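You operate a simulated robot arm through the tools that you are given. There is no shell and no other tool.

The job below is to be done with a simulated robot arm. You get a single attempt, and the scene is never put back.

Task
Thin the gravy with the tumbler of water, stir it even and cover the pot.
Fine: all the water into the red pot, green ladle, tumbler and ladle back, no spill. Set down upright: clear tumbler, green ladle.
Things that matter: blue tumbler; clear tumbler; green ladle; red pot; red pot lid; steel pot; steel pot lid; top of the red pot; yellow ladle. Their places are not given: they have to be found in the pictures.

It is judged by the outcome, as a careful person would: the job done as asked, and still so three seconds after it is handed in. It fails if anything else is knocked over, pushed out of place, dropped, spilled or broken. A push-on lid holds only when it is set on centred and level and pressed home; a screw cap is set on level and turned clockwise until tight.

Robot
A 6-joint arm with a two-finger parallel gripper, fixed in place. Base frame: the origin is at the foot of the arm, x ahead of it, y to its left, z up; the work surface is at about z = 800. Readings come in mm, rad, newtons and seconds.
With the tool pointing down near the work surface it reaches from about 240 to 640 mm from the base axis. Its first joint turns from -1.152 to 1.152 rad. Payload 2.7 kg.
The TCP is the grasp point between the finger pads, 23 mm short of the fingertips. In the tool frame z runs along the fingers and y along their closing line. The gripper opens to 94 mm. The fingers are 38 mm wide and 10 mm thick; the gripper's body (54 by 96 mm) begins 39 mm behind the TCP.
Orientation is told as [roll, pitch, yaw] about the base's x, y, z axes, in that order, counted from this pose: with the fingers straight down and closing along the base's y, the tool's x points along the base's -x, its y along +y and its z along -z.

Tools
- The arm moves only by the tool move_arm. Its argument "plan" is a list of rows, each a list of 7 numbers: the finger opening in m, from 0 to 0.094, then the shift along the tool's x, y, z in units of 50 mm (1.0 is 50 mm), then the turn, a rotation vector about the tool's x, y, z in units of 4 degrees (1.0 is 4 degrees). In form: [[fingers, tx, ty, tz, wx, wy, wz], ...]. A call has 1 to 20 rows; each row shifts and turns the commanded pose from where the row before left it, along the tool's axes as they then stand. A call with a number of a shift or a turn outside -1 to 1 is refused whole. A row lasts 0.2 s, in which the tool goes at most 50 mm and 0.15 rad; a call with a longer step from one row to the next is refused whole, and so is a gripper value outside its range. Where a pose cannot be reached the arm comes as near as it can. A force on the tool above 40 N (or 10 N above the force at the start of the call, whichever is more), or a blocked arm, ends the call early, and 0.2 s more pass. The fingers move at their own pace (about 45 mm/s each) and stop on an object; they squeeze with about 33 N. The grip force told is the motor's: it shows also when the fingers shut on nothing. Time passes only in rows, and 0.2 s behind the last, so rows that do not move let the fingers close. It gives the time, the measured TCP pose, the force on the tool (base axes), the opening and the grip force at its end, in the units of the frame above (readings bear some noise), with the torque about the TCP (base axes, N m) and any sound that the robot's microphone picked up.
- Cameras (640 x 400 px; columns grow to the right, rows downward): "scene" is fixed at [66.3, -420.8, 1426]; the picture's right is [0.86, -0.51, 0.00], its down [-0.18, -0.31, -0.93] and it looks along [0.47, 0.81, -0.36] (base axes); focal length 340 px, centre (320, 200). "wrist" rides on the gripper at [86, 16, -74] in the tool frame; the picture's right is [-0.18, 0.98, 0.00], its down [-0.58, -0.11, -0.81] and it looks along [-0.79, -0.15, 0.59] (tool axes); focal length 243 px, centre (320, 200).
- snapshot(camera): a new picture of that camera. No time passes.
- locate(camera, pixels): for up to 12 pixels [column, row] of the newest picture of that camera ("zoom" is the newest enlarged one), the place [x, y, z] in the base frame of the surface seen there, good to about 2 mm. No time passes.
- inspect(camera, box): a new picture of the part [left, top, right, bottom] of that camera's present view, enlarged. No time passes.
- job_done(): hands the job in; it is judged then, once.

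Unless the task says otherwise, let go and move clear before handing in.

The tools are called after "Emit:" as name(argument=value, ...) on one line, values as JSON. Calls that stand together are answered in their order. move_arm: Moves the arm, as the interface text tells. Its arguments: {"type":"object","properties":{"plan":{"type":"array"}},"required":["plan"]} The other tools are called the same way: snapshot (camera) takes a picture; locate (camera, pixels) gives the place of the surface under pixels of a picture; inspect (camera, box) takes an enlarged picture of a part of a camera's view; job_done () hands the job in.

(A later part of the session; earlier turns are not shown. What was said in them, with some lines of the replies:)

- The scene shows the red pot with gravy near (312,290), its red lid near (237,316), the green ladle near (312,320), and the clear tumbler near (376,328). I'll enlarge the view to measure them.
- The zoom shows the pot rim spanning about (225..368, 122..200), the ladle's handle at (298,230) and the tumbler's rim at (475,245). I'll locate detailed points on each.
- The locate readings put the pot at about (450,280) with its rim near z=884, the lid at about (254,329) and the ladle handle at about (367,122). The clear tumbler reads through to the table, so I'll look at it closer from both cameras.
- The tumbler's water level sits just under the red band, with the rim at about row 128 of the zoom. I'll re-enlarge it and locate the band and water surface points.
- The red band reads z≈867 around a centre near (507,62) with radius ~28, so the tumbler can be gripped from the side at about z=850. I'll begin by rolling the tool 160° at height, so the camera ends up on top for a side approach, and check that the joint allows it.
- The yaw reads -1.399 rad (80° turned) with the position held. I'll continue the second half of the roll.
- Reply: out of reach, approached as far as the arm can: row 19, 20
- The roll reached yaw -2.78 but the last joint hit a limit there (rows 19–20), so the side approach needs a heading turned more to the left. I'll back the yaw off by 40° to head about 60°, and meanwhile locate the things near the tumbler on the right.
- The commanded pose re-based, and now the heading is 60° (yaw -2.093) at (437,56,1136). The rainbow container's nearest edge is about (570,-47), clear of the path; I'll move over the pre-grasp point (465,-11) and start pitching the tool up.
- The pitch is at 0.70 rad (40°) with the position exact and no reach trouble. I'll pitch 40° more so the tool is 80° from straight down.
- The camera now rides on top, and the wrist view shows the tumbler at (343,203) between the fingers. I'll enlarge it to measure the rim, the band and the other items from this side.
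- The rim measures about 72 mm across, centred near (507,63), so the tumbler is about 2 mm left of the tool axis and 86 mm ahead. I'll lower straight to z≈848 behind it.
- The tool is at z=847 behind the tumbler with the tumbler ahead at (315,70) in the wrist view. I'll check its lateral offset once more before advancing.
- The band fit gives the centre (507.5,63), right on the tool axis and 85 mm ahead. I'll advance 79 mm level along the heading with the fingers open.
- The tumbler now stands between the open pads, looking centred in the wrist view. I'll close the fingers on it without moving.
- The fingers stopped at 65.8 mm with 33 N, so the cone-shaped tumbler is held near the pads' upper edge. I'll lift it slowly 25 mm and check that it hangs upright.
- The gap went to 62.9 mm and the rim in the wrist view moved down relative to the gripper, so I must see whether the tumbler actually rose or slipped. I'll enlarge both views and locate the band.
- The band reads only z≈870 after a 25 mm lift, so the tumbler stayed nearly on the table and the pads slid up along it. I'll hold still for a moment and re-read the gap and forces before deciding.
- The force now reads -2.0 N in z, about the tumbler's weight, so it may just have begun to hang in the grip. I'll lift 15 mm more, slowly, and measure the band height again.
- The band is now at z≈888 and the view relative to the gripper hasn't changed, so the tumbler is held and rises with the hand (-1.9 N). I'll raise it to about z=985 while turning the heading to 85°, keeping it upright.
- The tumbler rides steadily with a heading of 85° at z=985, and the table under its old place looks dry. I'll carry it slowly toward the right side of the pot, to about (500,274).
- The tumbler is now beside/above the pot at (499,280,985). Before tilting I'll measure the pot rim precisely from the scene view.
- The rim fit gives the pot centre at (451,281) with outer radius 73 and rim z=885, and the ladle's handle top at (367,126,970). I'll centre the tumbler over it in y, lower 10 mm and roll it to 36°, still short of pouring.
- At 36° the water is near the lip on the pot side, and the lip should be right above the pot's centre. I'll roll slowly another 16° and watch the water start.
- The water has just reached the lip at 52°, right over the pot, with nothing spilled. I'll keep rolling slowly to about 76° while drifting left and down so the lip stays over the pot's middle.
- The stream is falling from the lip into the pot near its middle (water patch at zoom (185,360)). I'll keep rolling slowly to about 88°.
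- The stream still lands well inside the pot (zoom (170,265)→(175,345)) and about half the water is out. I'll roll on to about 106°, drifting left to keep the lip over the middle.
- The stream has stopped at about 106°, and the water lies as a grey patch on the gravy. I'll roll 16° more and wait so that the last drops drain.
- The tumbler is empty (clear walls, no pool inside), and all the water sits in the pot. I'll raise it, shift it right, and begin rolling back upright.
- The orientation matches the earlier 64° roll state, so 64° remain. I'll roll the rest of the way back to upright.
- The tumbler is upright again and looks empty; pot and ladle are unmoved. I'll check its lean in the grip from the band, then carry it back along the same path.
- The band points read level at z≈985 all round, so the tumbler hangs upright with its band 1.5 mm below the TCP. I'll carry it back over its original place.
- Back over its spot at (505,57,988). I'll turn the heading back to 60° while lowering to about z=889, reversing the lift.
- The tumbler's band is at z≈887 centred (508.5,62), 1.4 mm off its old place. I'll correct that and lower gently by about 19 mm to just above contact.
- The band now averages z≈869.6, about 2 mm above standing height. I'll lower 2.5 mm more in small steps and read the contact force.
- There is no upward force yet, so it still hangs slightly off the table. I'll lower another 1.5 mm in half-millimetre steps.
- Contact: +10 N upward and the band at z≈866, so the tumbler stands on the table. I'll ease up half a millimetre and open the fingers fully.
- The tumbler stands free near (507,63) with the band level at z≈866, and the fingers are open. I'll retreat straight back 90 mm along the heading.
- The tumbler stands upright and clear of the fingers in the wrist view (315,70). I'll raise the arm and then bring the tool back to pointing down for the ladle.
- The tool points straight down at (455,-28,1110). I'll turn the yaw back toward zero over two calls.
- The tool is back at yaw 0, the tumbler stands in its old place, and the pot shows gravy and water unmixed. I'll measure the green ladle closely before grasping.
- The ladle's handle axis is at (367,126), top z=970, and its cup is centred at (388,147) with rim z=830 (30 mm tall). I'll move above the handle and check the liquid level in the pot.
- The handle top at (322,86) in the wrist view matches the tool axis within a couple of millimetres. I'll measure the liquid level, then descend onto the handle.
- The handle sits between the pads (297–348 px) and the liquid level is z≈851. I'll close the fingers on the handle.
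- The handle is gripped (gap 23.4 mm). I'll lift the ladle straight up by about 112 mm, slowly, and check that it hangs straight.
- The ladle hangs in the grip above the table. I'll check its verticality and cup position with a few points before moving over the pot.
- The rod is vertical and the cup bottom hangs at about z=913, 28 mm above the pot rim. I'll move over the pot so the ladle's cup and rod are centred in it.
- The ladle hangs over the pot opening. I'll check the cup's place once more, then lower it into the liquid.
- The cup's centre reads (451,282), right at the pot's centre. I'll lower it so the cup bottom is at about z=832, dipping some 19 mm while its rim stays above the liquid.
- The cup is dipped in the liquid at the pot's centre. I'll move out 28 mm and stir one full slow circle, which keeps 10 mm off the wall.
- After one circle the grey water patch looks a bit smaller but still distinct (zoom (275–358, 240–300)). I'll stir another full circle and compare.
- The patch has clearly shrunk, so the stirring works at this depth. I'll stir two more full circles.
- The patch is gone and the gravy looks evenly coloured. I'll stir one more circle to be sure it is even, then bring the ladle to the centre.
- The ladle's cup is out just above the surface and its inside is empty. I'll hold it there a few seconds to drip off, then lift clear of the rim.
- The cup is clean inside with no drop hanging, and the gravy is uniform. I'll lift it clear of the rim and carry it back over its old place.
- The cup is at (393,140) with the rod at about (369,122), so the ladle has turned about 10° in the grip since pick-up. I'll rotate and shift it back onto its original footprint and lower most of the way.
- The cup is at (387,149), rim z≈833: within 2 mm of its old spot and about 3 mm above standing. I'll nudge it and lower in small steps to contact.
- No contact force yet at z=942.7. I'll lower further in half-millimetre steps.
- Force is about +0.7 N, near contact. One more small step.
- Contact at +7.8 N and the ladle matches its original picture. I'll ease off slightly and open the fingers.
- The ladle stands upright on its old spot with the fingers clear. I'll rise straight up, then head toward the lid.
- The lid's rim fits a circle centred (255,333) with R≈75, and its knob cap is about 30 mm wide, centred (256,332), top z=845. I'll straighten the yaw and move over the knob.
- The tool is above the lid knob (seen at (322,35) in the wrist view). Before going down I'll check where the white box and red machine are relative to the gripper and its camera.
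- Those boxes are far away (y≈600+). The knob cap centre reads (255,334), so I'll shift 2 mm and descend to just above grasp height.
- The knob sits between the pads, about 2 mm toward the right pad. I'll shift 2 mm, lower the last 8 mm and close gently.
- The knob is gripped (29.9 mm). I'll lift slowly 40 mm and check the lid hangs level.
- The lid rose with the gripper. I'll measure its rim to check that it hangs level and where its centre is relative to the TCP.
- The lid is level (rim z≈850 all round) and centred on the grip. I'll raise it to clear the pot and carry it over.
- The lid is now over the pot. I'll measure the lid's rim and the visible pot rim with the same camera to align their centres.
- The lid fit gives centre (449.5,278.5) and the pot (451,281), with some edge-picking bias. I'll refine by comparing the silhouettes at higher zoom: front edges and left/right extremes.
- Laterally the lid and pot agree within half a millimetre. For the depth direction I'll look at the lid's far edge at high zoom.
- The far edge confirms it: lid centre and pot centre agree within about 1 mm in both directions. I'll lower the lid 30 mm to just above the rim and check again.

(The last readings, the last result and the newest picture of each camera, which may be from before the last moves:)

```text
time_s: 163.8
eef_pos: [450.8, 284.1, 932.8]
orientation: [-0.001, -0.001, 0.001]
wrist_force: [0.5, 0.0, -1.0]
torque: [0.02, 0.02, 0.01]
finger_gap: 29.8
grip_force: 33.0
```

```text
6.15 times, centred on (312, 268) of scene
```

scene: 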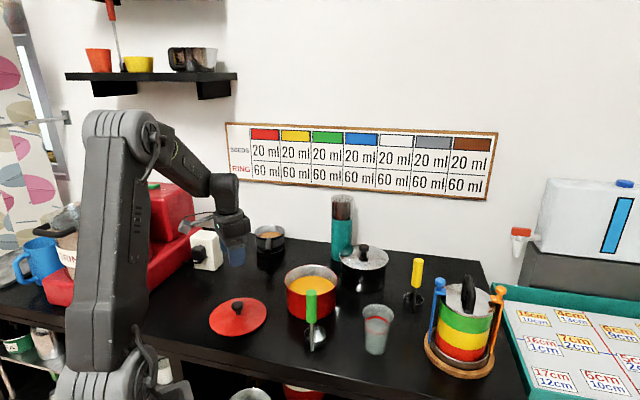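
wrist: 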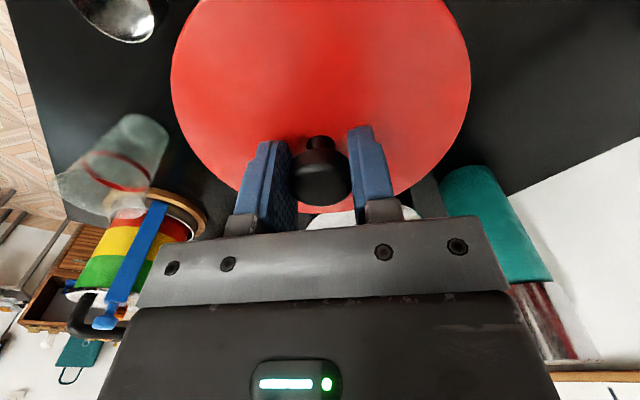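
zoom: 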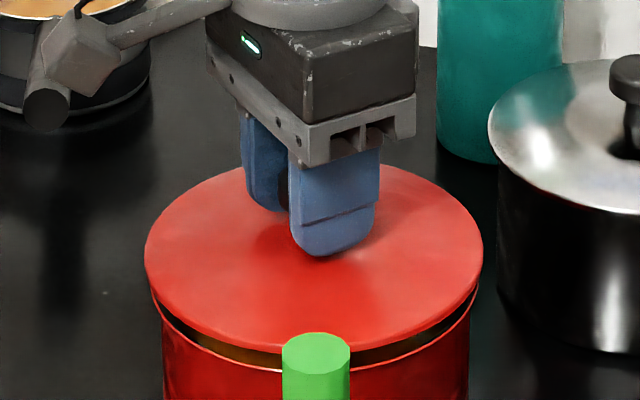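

The lid sits about 9 mm above the rim, evenly centred (lid 35–585 px, pot 44–578 px). I'll lower it in 1 mm steps and watch the force.

Emit:
move_arm(plan=[[0.015, 0, 0, 0.02, 0, 0, 0], [0.015, 0, 0, 0.02, 0, 0, 0], [0.015, 0, 0, 0.02, 0, 0, 0], [0.015, 0, 0, 0.02, 0, 0, 0], [0.015, 0, 0, 0.02, 0, 0, 0], [0.015, 0, 0, 0.02, 0, 0, 0], [0.015, 0, 0, 0, 0, 0, 0]])

Emit:
inspect(camera="scene", box=[280, 262, 344, 302])

```text
time_s: 165.4
eef_pos: [449.9, 281.9, 925.4]
orientation: [0.001, 0.001, 0.001]
wrist_force: [0.1, 0.5, -1.9]
torque: [0.01, 0.02, 0.0]
finger_gap: 29.9
grip_force: 33.0
```

```text
10.00 times, centred on (312, 282) of scene
```

zoom: 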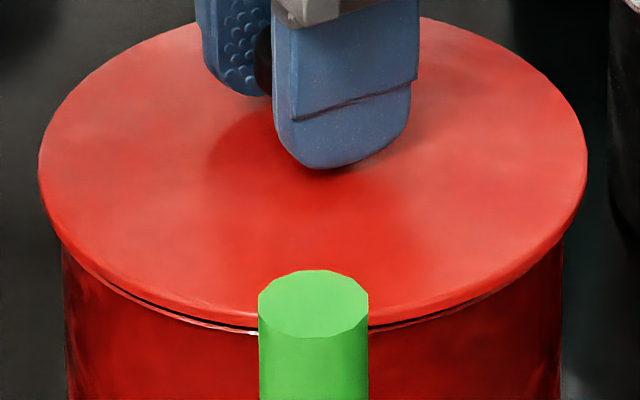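

The lid is about 2 mm off the rim and still centred, with no contact force yet. I'll continue down in half-millimetre steps.

Emit:
move_arm(plan=[[0.015, 0, 0, 0.012, 0, 0, 0], [0.015, 0, 0, 0.012, 0, 0, 0], [0.015, 0, 0, 0.012, 0, 0, 0], [0.015, 0, 0, 0.012, 0, 0, 0], [0.015, 0, 0, 0, 0, 0, 0]])

Emit:
inspect(camera="scene", box=[280, 262, 344, 302])

```text
time_s: 166.6
eef_pos: [451.4, 285.0, 925.2]
orientation: [0.0, 0.0, -0.001]
wrist_force: [0.8, -0.6, -1.4]
torque: [0.01, 0.07, -0.01]
finger_gap: 30.0
grip_force: 33.3
```

```text
10.00 times, centred on (312, 282) of scene
```

zoom: 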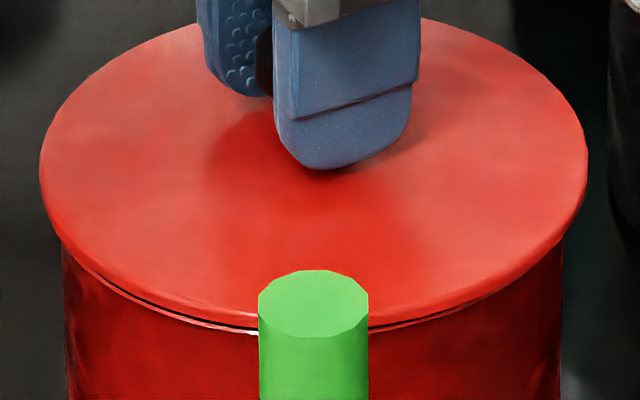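

The picture barely changed from those small steps. I'll lower a further 2 mm and compare.

Emit:
move_arm(plan=[[0.015, 0, 0, 0.02, 0, 0, 0], [0.015, 0, 0, 0.02, 0, 0, 0], [0.015, 0, 0, 0, 0, 0, 0], [0.015, 0, 0, 0, 0, 0, 0]])

Emit:
inspect(camera="scene", box=[280, 262, 344, 302])

```text
time_s: 167.6
eef_pos: [451.7, 282.9, 921.8]
orientation: [0.002, 0.0, 0.002]
wrist_force: [0.0, -0.3, -2.0]
torque: [0.02, 0.0, -0.03]
finger_gap: 30.1
grip_force: 32.8
```

```text
10.00 times, centred on (312, 282) of scene
```

zoom: 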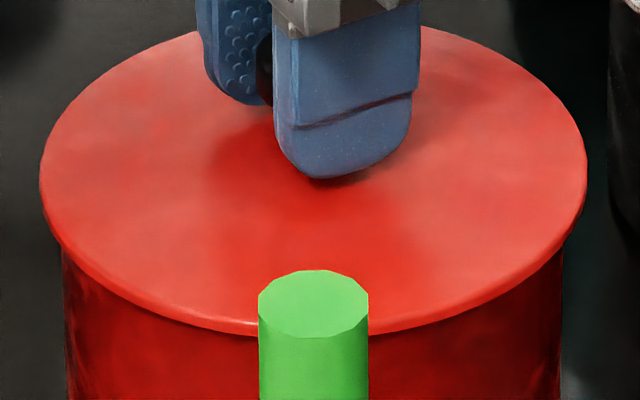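

The gap has closed from the front and the weight still reads -2 N. I'll go down in small steps until contact shows.

Emit:
move_arm(plan=[[0.015, 0, 0, 0.02, 0, 0, 0], [0.015, 0, 0, 0.01, 0, 0, 0], [0.015, 0, 0, 0, 0, 0, 0], [0.015, 0, 0, 0, 0, 0, 0]])

Emit:
inspect(camera="scene", box=[280, 262, 344, 302])

```text
time_s: 168.6
eef_pos: [451.5, 283.6, 922.6]
orientation: [0.002, -0.005, 0.003]
wrist_force: [-1.8, 3.4, 16.0]
torque: [0.03, 0.55, -0.03]
finger_gap: 29.7
grip_force: 32.9
```

```text
10.00 times, centred on (312, 282) of scene
```

zoom: 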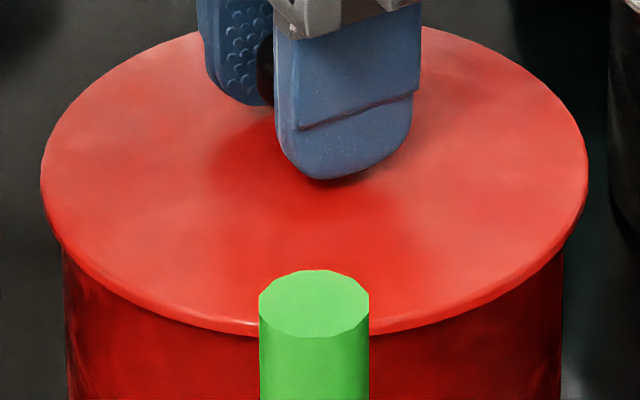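

Contact: +16 N with a torque of 0.55 N m about y, suggesting the contact is stronger on the near (-x) side. I'll check the lid's rim height around the pot for tilt.

Emit:
locate(camera="zoom", pixels=[[46, 170], [60, 130], [110, 75], [180, 40], [450, 38], [520, 72], [570, 125], [580, 175], [540, 240], [440, 300], [200, 305], [90, 245]])

Emit:
inspect(camera="scene", box=[276, 268, 308, 300])

Emit:
inspect(camera="scene", box=[316, 268, 348, 300])

Emit:
snapshot(camera="wrist")

```text
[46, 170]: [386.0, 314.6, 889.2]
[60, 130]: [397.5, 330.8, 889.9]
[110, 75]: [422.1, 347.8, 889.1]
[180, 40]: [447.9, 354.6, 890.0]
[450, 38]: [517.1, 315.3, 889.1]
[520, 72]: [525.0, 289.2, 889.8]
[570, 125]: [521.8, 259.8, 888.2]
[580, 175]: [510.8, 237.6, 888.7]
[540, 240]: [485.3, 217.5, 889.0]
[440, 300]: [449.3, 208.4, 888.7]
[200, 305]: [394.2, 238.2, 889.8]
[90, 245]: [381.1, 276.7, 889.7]
```

```text
12.50 times, centred on (292, 284) of scene
```

zoom: 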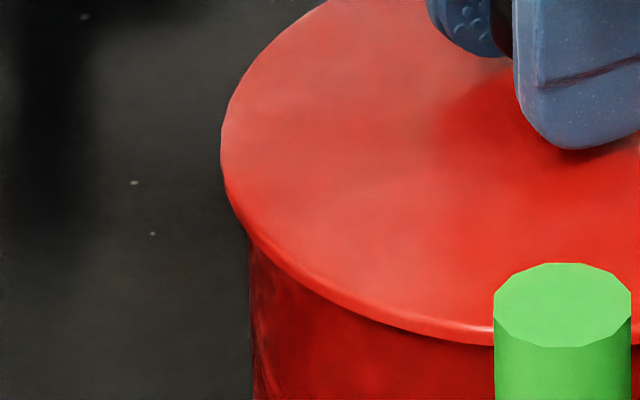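

```text
12.50 times, centred on (332, 284) of scene
```

zoom: 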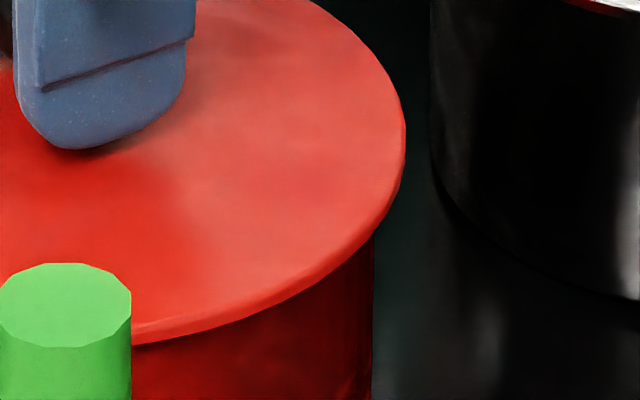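

```text
taken
```

wrist: 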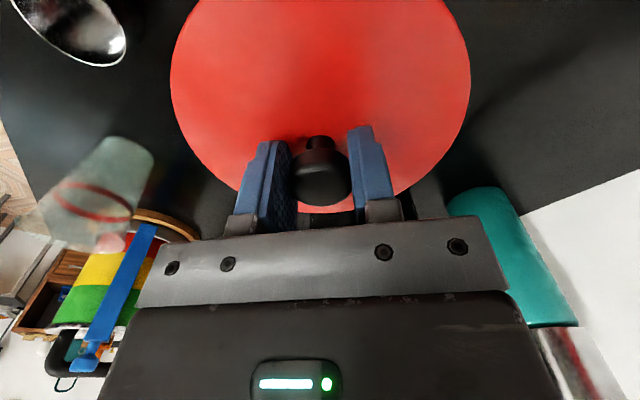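

The lid's rim reads z≈889 all round, level within a millimetre and centred near (452,282), so it sits on the rim. I'll ease off, open the fingers and rise clear of the knob, then press it home from above.

Emit:
move_arm(plan=[[0.015, 0, 0, -0.012, 0, 0, 0], [0.015, 0, 0, 0, 0, 0, 0], [0.035, 0, 0, 0, 0, 0, 0], [0.045, 0, 0, 0, 0, 0, 0], [0.06, 0, 0, 0, 0, 0, 0], [0.065, 0, 0, 0, 0, 0, 0], [0.065, 0, 0, 0, 0, 0, 0], [0.065, 0, 0, -0.1, 0, 0, 0], [0.065, 0, 0, -0.3, 0, 0, 0], [0.065, 0, 0, -0.4, 0, 0, 0], [0.065, 0, 0, -0.4, 0, 0, 0], [0.065, 0, 0, -0.2, 0, 0, 0], [0.05, 0, 0, 0, 0, 0, 0], [0.03, 0, 0, 0, 0, 0, 0], [0.01, 0, 0, 0, 0, 0, 0], [0.0, 0, 0, 0, 0, 0, 0], [0.0, 0, 0, 0, 0, 0, 0]])

Emit:
snapshot(camera="wrist")

Emit:
inspect(camera="scene", box=[264, 235, 360, 300])

```text
time_s: 172.2
eef_pos: [451.3, 284.0, 991.6]
orientation: [0.0, 0.001, 0.0]
wrist_force: [0.3, 0.4, -0.4]
torque: [0.01, -0.03, 0.03]
finger_gap: 0.1
grip_force: 32.8
```

```text
taken
```

wrist: 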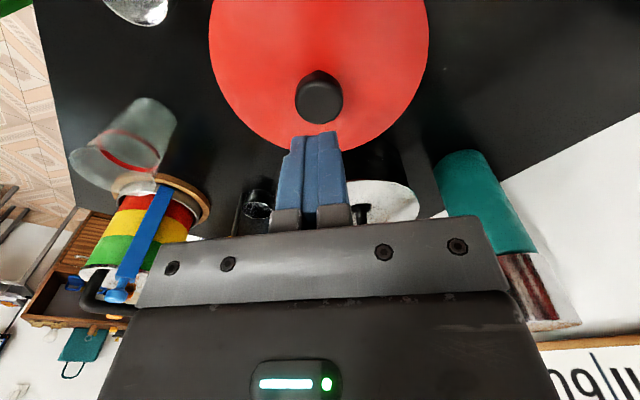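

```text
6.15 times, centred on (312, 268) of scene
```

zoom: 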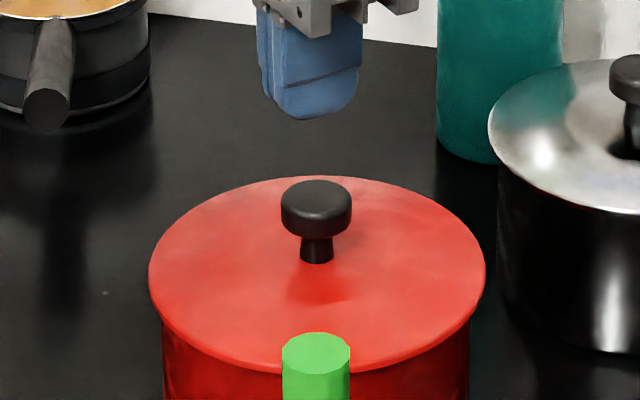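

The lid stays on by itself with the knob free at (319,97) in the wrist view. I'll check the knob's position and the lid's height, then press straight down on it with closed fingers.

Emit:
locate(camera="zoom", pixels=[[316, 198], [282, 200], [350, 200], [316, 182], [316, 215], [155, 250], [480, 250], [330, 177], [250, 350], [400, 350], [200, 205], [440, 210]])

Emit:
locate(camera="wrist", pixels=[[319, 97], [298, 97], [341, 97], [319, 75], [319, 118]])

```text
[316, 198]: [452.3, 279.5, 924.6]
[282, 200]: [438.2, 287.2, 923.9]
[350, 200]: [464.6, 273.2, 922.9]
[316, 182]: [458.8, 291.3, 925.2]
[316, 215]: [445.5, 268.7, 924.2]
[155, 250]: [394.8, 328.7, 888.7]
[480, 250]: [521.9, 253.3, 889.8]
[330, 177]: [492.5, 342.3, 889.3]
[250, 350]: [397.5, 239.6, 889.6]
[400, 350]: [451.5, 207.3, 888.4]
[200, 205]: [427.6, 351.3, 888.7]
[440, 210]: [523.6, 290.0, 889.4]
```

```text
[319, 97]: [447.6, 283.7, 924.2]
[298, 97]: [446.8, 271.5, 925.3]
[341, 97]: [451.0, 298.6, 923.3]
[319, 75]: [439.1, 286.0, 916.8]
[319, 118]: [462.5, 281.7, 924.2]
```

The knob top is at z≈924.5 centred about (451.5,282), so contact should come at TCP z≈947.5. I'll come down to just above it first.

Emit:
move_arm(plan=[[0.0, 0, -0.02, 0.1, 0, 0, 0], [0.0, 0, -0.01, 0.25, 0, 0, 0], [0.0, 0, 0, 0.25, 0, 0, 0], [0.0, 0, 0, 0.15, 0, 0, 0], [0.0, 0, 0, 0.06, 0, 0, 0], [0.0, 0, 0, 0.02, 0, 0, 0], [0.0, 0, 0, 0, 0, 0, 0]])

Emit:
move_arm(plan=[[0.0, 0, 0, 0.02, 0, 0, 0], [0.0, 0, 0, 0.02, 0, 0, 0], [0.0, 0, 0, 0.01, 0, 0, 0], [0.0, 0, 0, 0, 0, 0, 0]])

```text
time_s: 173.8
eef_pos: [451.7, 281.6, 950.0]
orientation: [-0.001, -0.001, 0.001]
wrist_force: [0.3, 0.2, -1.2]
torque: [0.01, 0.02, -0.01]
finger_gap: 0.3
grip_force: 33.0
```

```text
time_s: 174.8
eef_pos: [451.6, 281.8, 947.4]
orientation: [-0.002, -0.001, 0.002]
wrist_force: [-2.1, -4.0, 8.7]
torque: [-0.12, 0.09, 0.0]
finger_gap: 0.0
grip_force: 32.9
```

The fingertips touch the knob with +8.7 N. I'll press about 1 mm more and read the force.

Emit:
move_arm(plan=[[0.0, 0, 0, 0.01, 0, 0, 0], [0.0, 0, 0, 0.01, 0, 0, 0], [0.0, 0, 0, 0, 0, 0, 0], [0.0, 0, 0, 0, 0, 0, 0]])

```text
time_s: 175.8
eef_pos: [450.0, 281.3, 948.6]
orientation: [0.004, -0.003, 0.002]
wrist_force: [-5.7, -1.1, 27.3]
torque: [-0.06, 0.28, -0.08]
finger_gap: 0.0
grip_force: 33.1
```

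Now pressing with 27 N, no sound yet. I'll press a touch more to around 35–40 N.

Emit:
move_arm(plan=[[0.0, 0, 0, 0.01, 0, 0, 0], [0.0, 0, 0, 0, 0, 0, 0], [0.0, 0, 0, 0, 0, 0, 0]])

Emit:
inspect(camera="scene", box=[264, 235, 360, 300])

```text
time_s: 176.6
eef_pos: [451.6, 281.8, 948.2]
orientation: [0.003, -0.004, 0.002]
wrist_force: [-2.1, 4.6, 24.2]
torque: [0.12, 0.15, 0.03]
finger_gap: 0.0
grip_force: 33.5
```

```text
6.15 times, centred on (312, 268) of scene
```

zoom: 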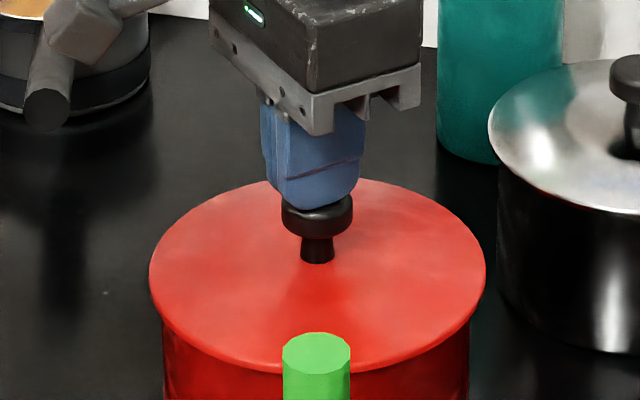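

The force holds around 25 N with no movement of the lid. I'll press one more step for good measure and then measure the lid's height.

Emit:
move_arm(plan=[[0.0, 0, 0, 0.01, 0, 0, 0], [0.0, 0, 0, 0.01, 0, 0, 0], [0.0, 0, 0, 0, 0, 0, 0], [0.0, 0, 0, 0, 0, 0, 0]])

Emit:
inspect(camera="scene", box=[280, 262, 344, 302])

Emit:
locate(camera="zoom", pixels=[[46, 170], [60, 130], [110, 75], [180, 40], [450, 38], [520, 72], [570, 125], [580, 175], [540, 240], [440, 300], [200, 305], [90, 245]])

```text
time_s: 177.6
eef_pos: [451.8, 281.3, 947.2]
orientation: [0.004, -0.003, 0.003]
wrist_force: [-11.3, 1.7, 33.0]
torque: [0.03, 0.4, 0.0]
finger_gap: 0.0
grip_force: 33.0
```

```text
10.00 times, centred on (312, 282) of scene
```

zoom: 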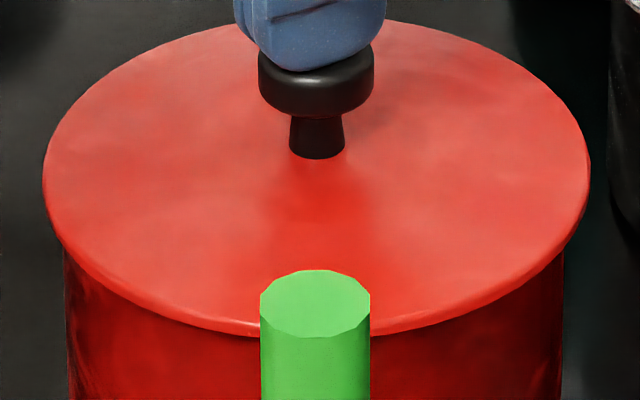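

```text
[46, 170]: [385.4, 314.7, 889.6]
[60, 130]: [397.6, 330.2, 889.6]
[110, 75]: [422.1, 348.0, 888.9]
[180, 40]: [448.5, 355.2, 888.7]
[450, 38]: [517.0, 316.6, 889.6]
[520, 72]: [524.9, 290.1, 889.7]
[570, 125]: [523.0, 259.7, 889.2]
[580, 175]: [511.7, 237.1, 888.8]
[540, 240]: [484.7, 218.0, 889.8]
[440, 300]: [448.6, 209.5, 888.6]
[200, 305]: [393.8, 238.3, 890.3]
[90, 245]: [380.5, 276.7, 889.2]
```

The lid reads z≈889 all round, level and unmoved under 33 N, so it is home. I'll lift off straight up and clear.

Emit:
move_arm(plan=[[0.0, 0, 0, -0.02, 0, 0, 0], [0.0, 0, 0, -0.03, 0, 0, 0], [0.0, 0, 0, -0.1, 0, 0, 0], [0.0, 0, 0, -0.3, 0, 0, 0], [0.0, 0, 0, -0.4, 0, 0, 0], [0.0, 0, 0, -0.5, 0, 0, 0], [0.02, 0, 0, -0.5, 0, 0, 0], [0.04, 0, 0, -0.5, 0, 0, 0], [0.05, 0, 0, -0.5, 0, 0, 0], [0.05, 0, 0, -0.4, 0, 0, 0], [0.05, 0, 0, 0, 0, 0, 0]])

Emit:
snapshot(camera="scene")

Emit:
snapshot(camera="wrist")

Emit:
inspect(camera="scene", box=[248, 240, 424, 360])

```text
time_s: 180.0
eef_pos: [451.0, 283.2, 1106.8]
orientation: [0.0, 0.001, 0.003]
wrist_force: [-0.4, 0.8, -0.5]
torque: [0.0, 0.02, 0.01]
finger_gap: 50.1
grip_force: 0.0
```

```text
taken
```

scene: 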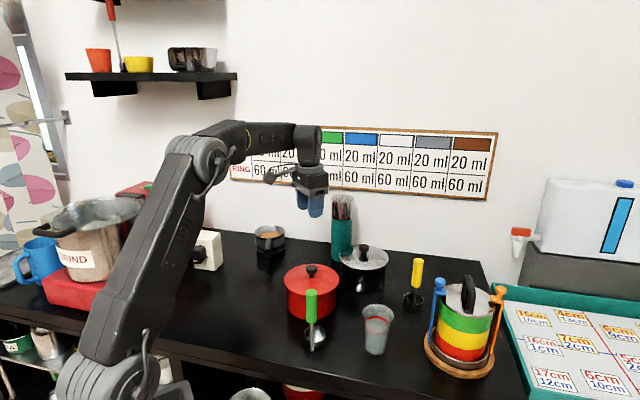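

```text
taken
```

wrist: 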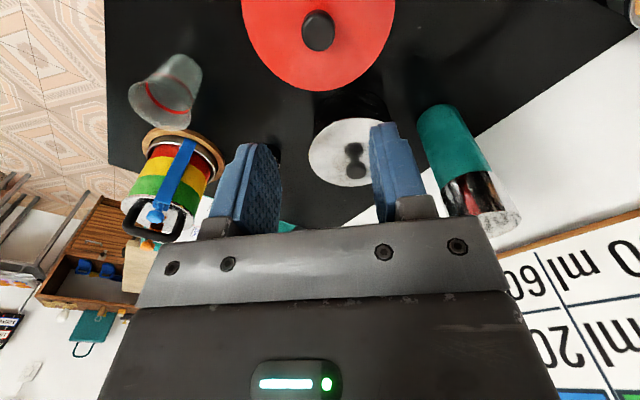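

```text
3.33 times, centred on (336, 300) of scene
```

zoom: 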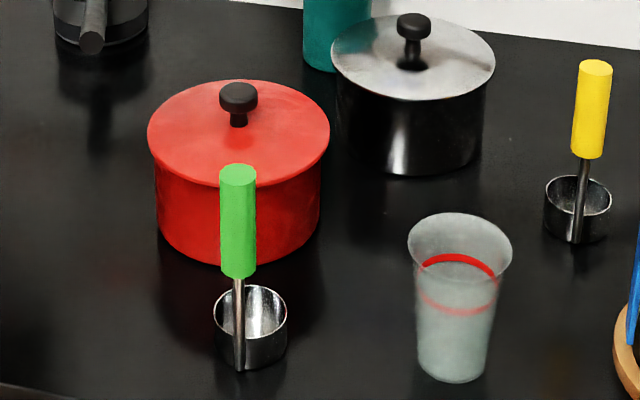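

Everything stands in place: lid on the pot, green ladle and clear tumbler upright. I'll take close looks at the tumbler, the table around, and the lid before handing in.

Emit:
inspect(camera="scene", box=[340, 290, 420, 365])

Emit:
inspect(camera="scene", box=[264, 250, 360, 320])

Emit:
inspect(camera="scene", box=[264, 285, 360, 355])

```text
5.33 times, centred on (380, 328) of scene
```

zoom: 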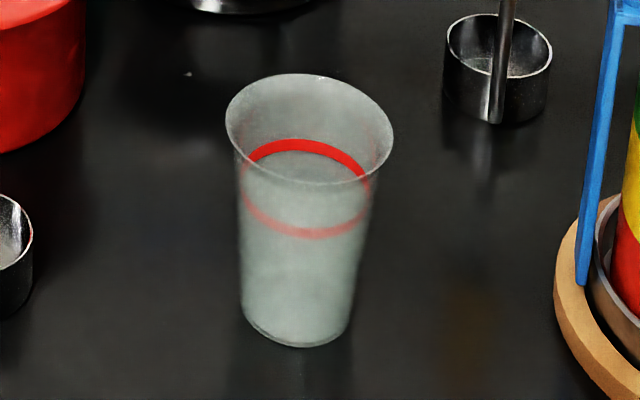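

```text
5.71 times, centred on (312, 285) of scene
```

zoom: 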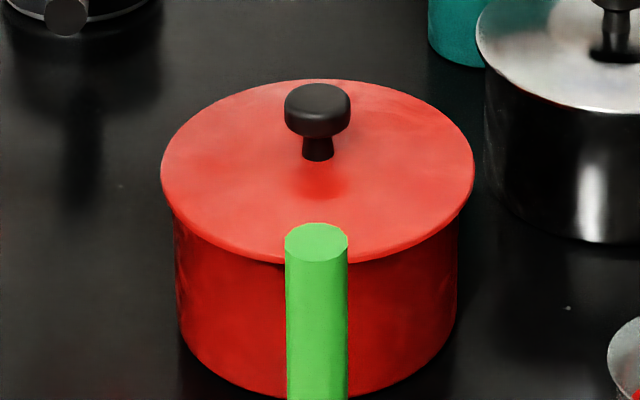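

```text
5.71 times, centred on (312, 320) of scene
```

zoom: 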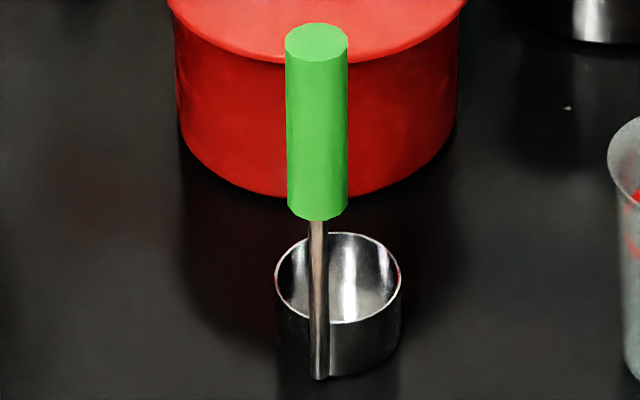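

All checks hold. The tumbler is empty and back on its spot, and the ladle stands where it was. The gravy was stirred even and its lid sits level and pressed on the red pot. The table is dry and the arm is clear, so I'm handing in.

Emit:
job_done()

```text
The job is handed in.
```

The job is handed in: the water is in the gravy, the gravy is stirred, and the red pot is covered. I have not seen the judge's verdict.

- **Water:** all of it went into the red pot. The tumbler looked empty after a 122° tilt, and I saw nothing spilled on the table.
- **Stirring:** I made five slow circles with the green ladle, until the grey patch of water disappeared and the gravy was one colour. I held the ladle over the pot to drip before moving it.
- **Tumbler and ladle:** both are back upright on their original spots, within about 2 mm. On the first lift the grip slid up the tumbler while it still stood on the table, before any water moved; after that it held firm.
- **Lid:** it sits level on the red pot, about 1 mm off centre, and did not move when I pressed it with 33 N. I heard no click, so I judged it home from its unchanged height.

The arm is released and clear of everything.
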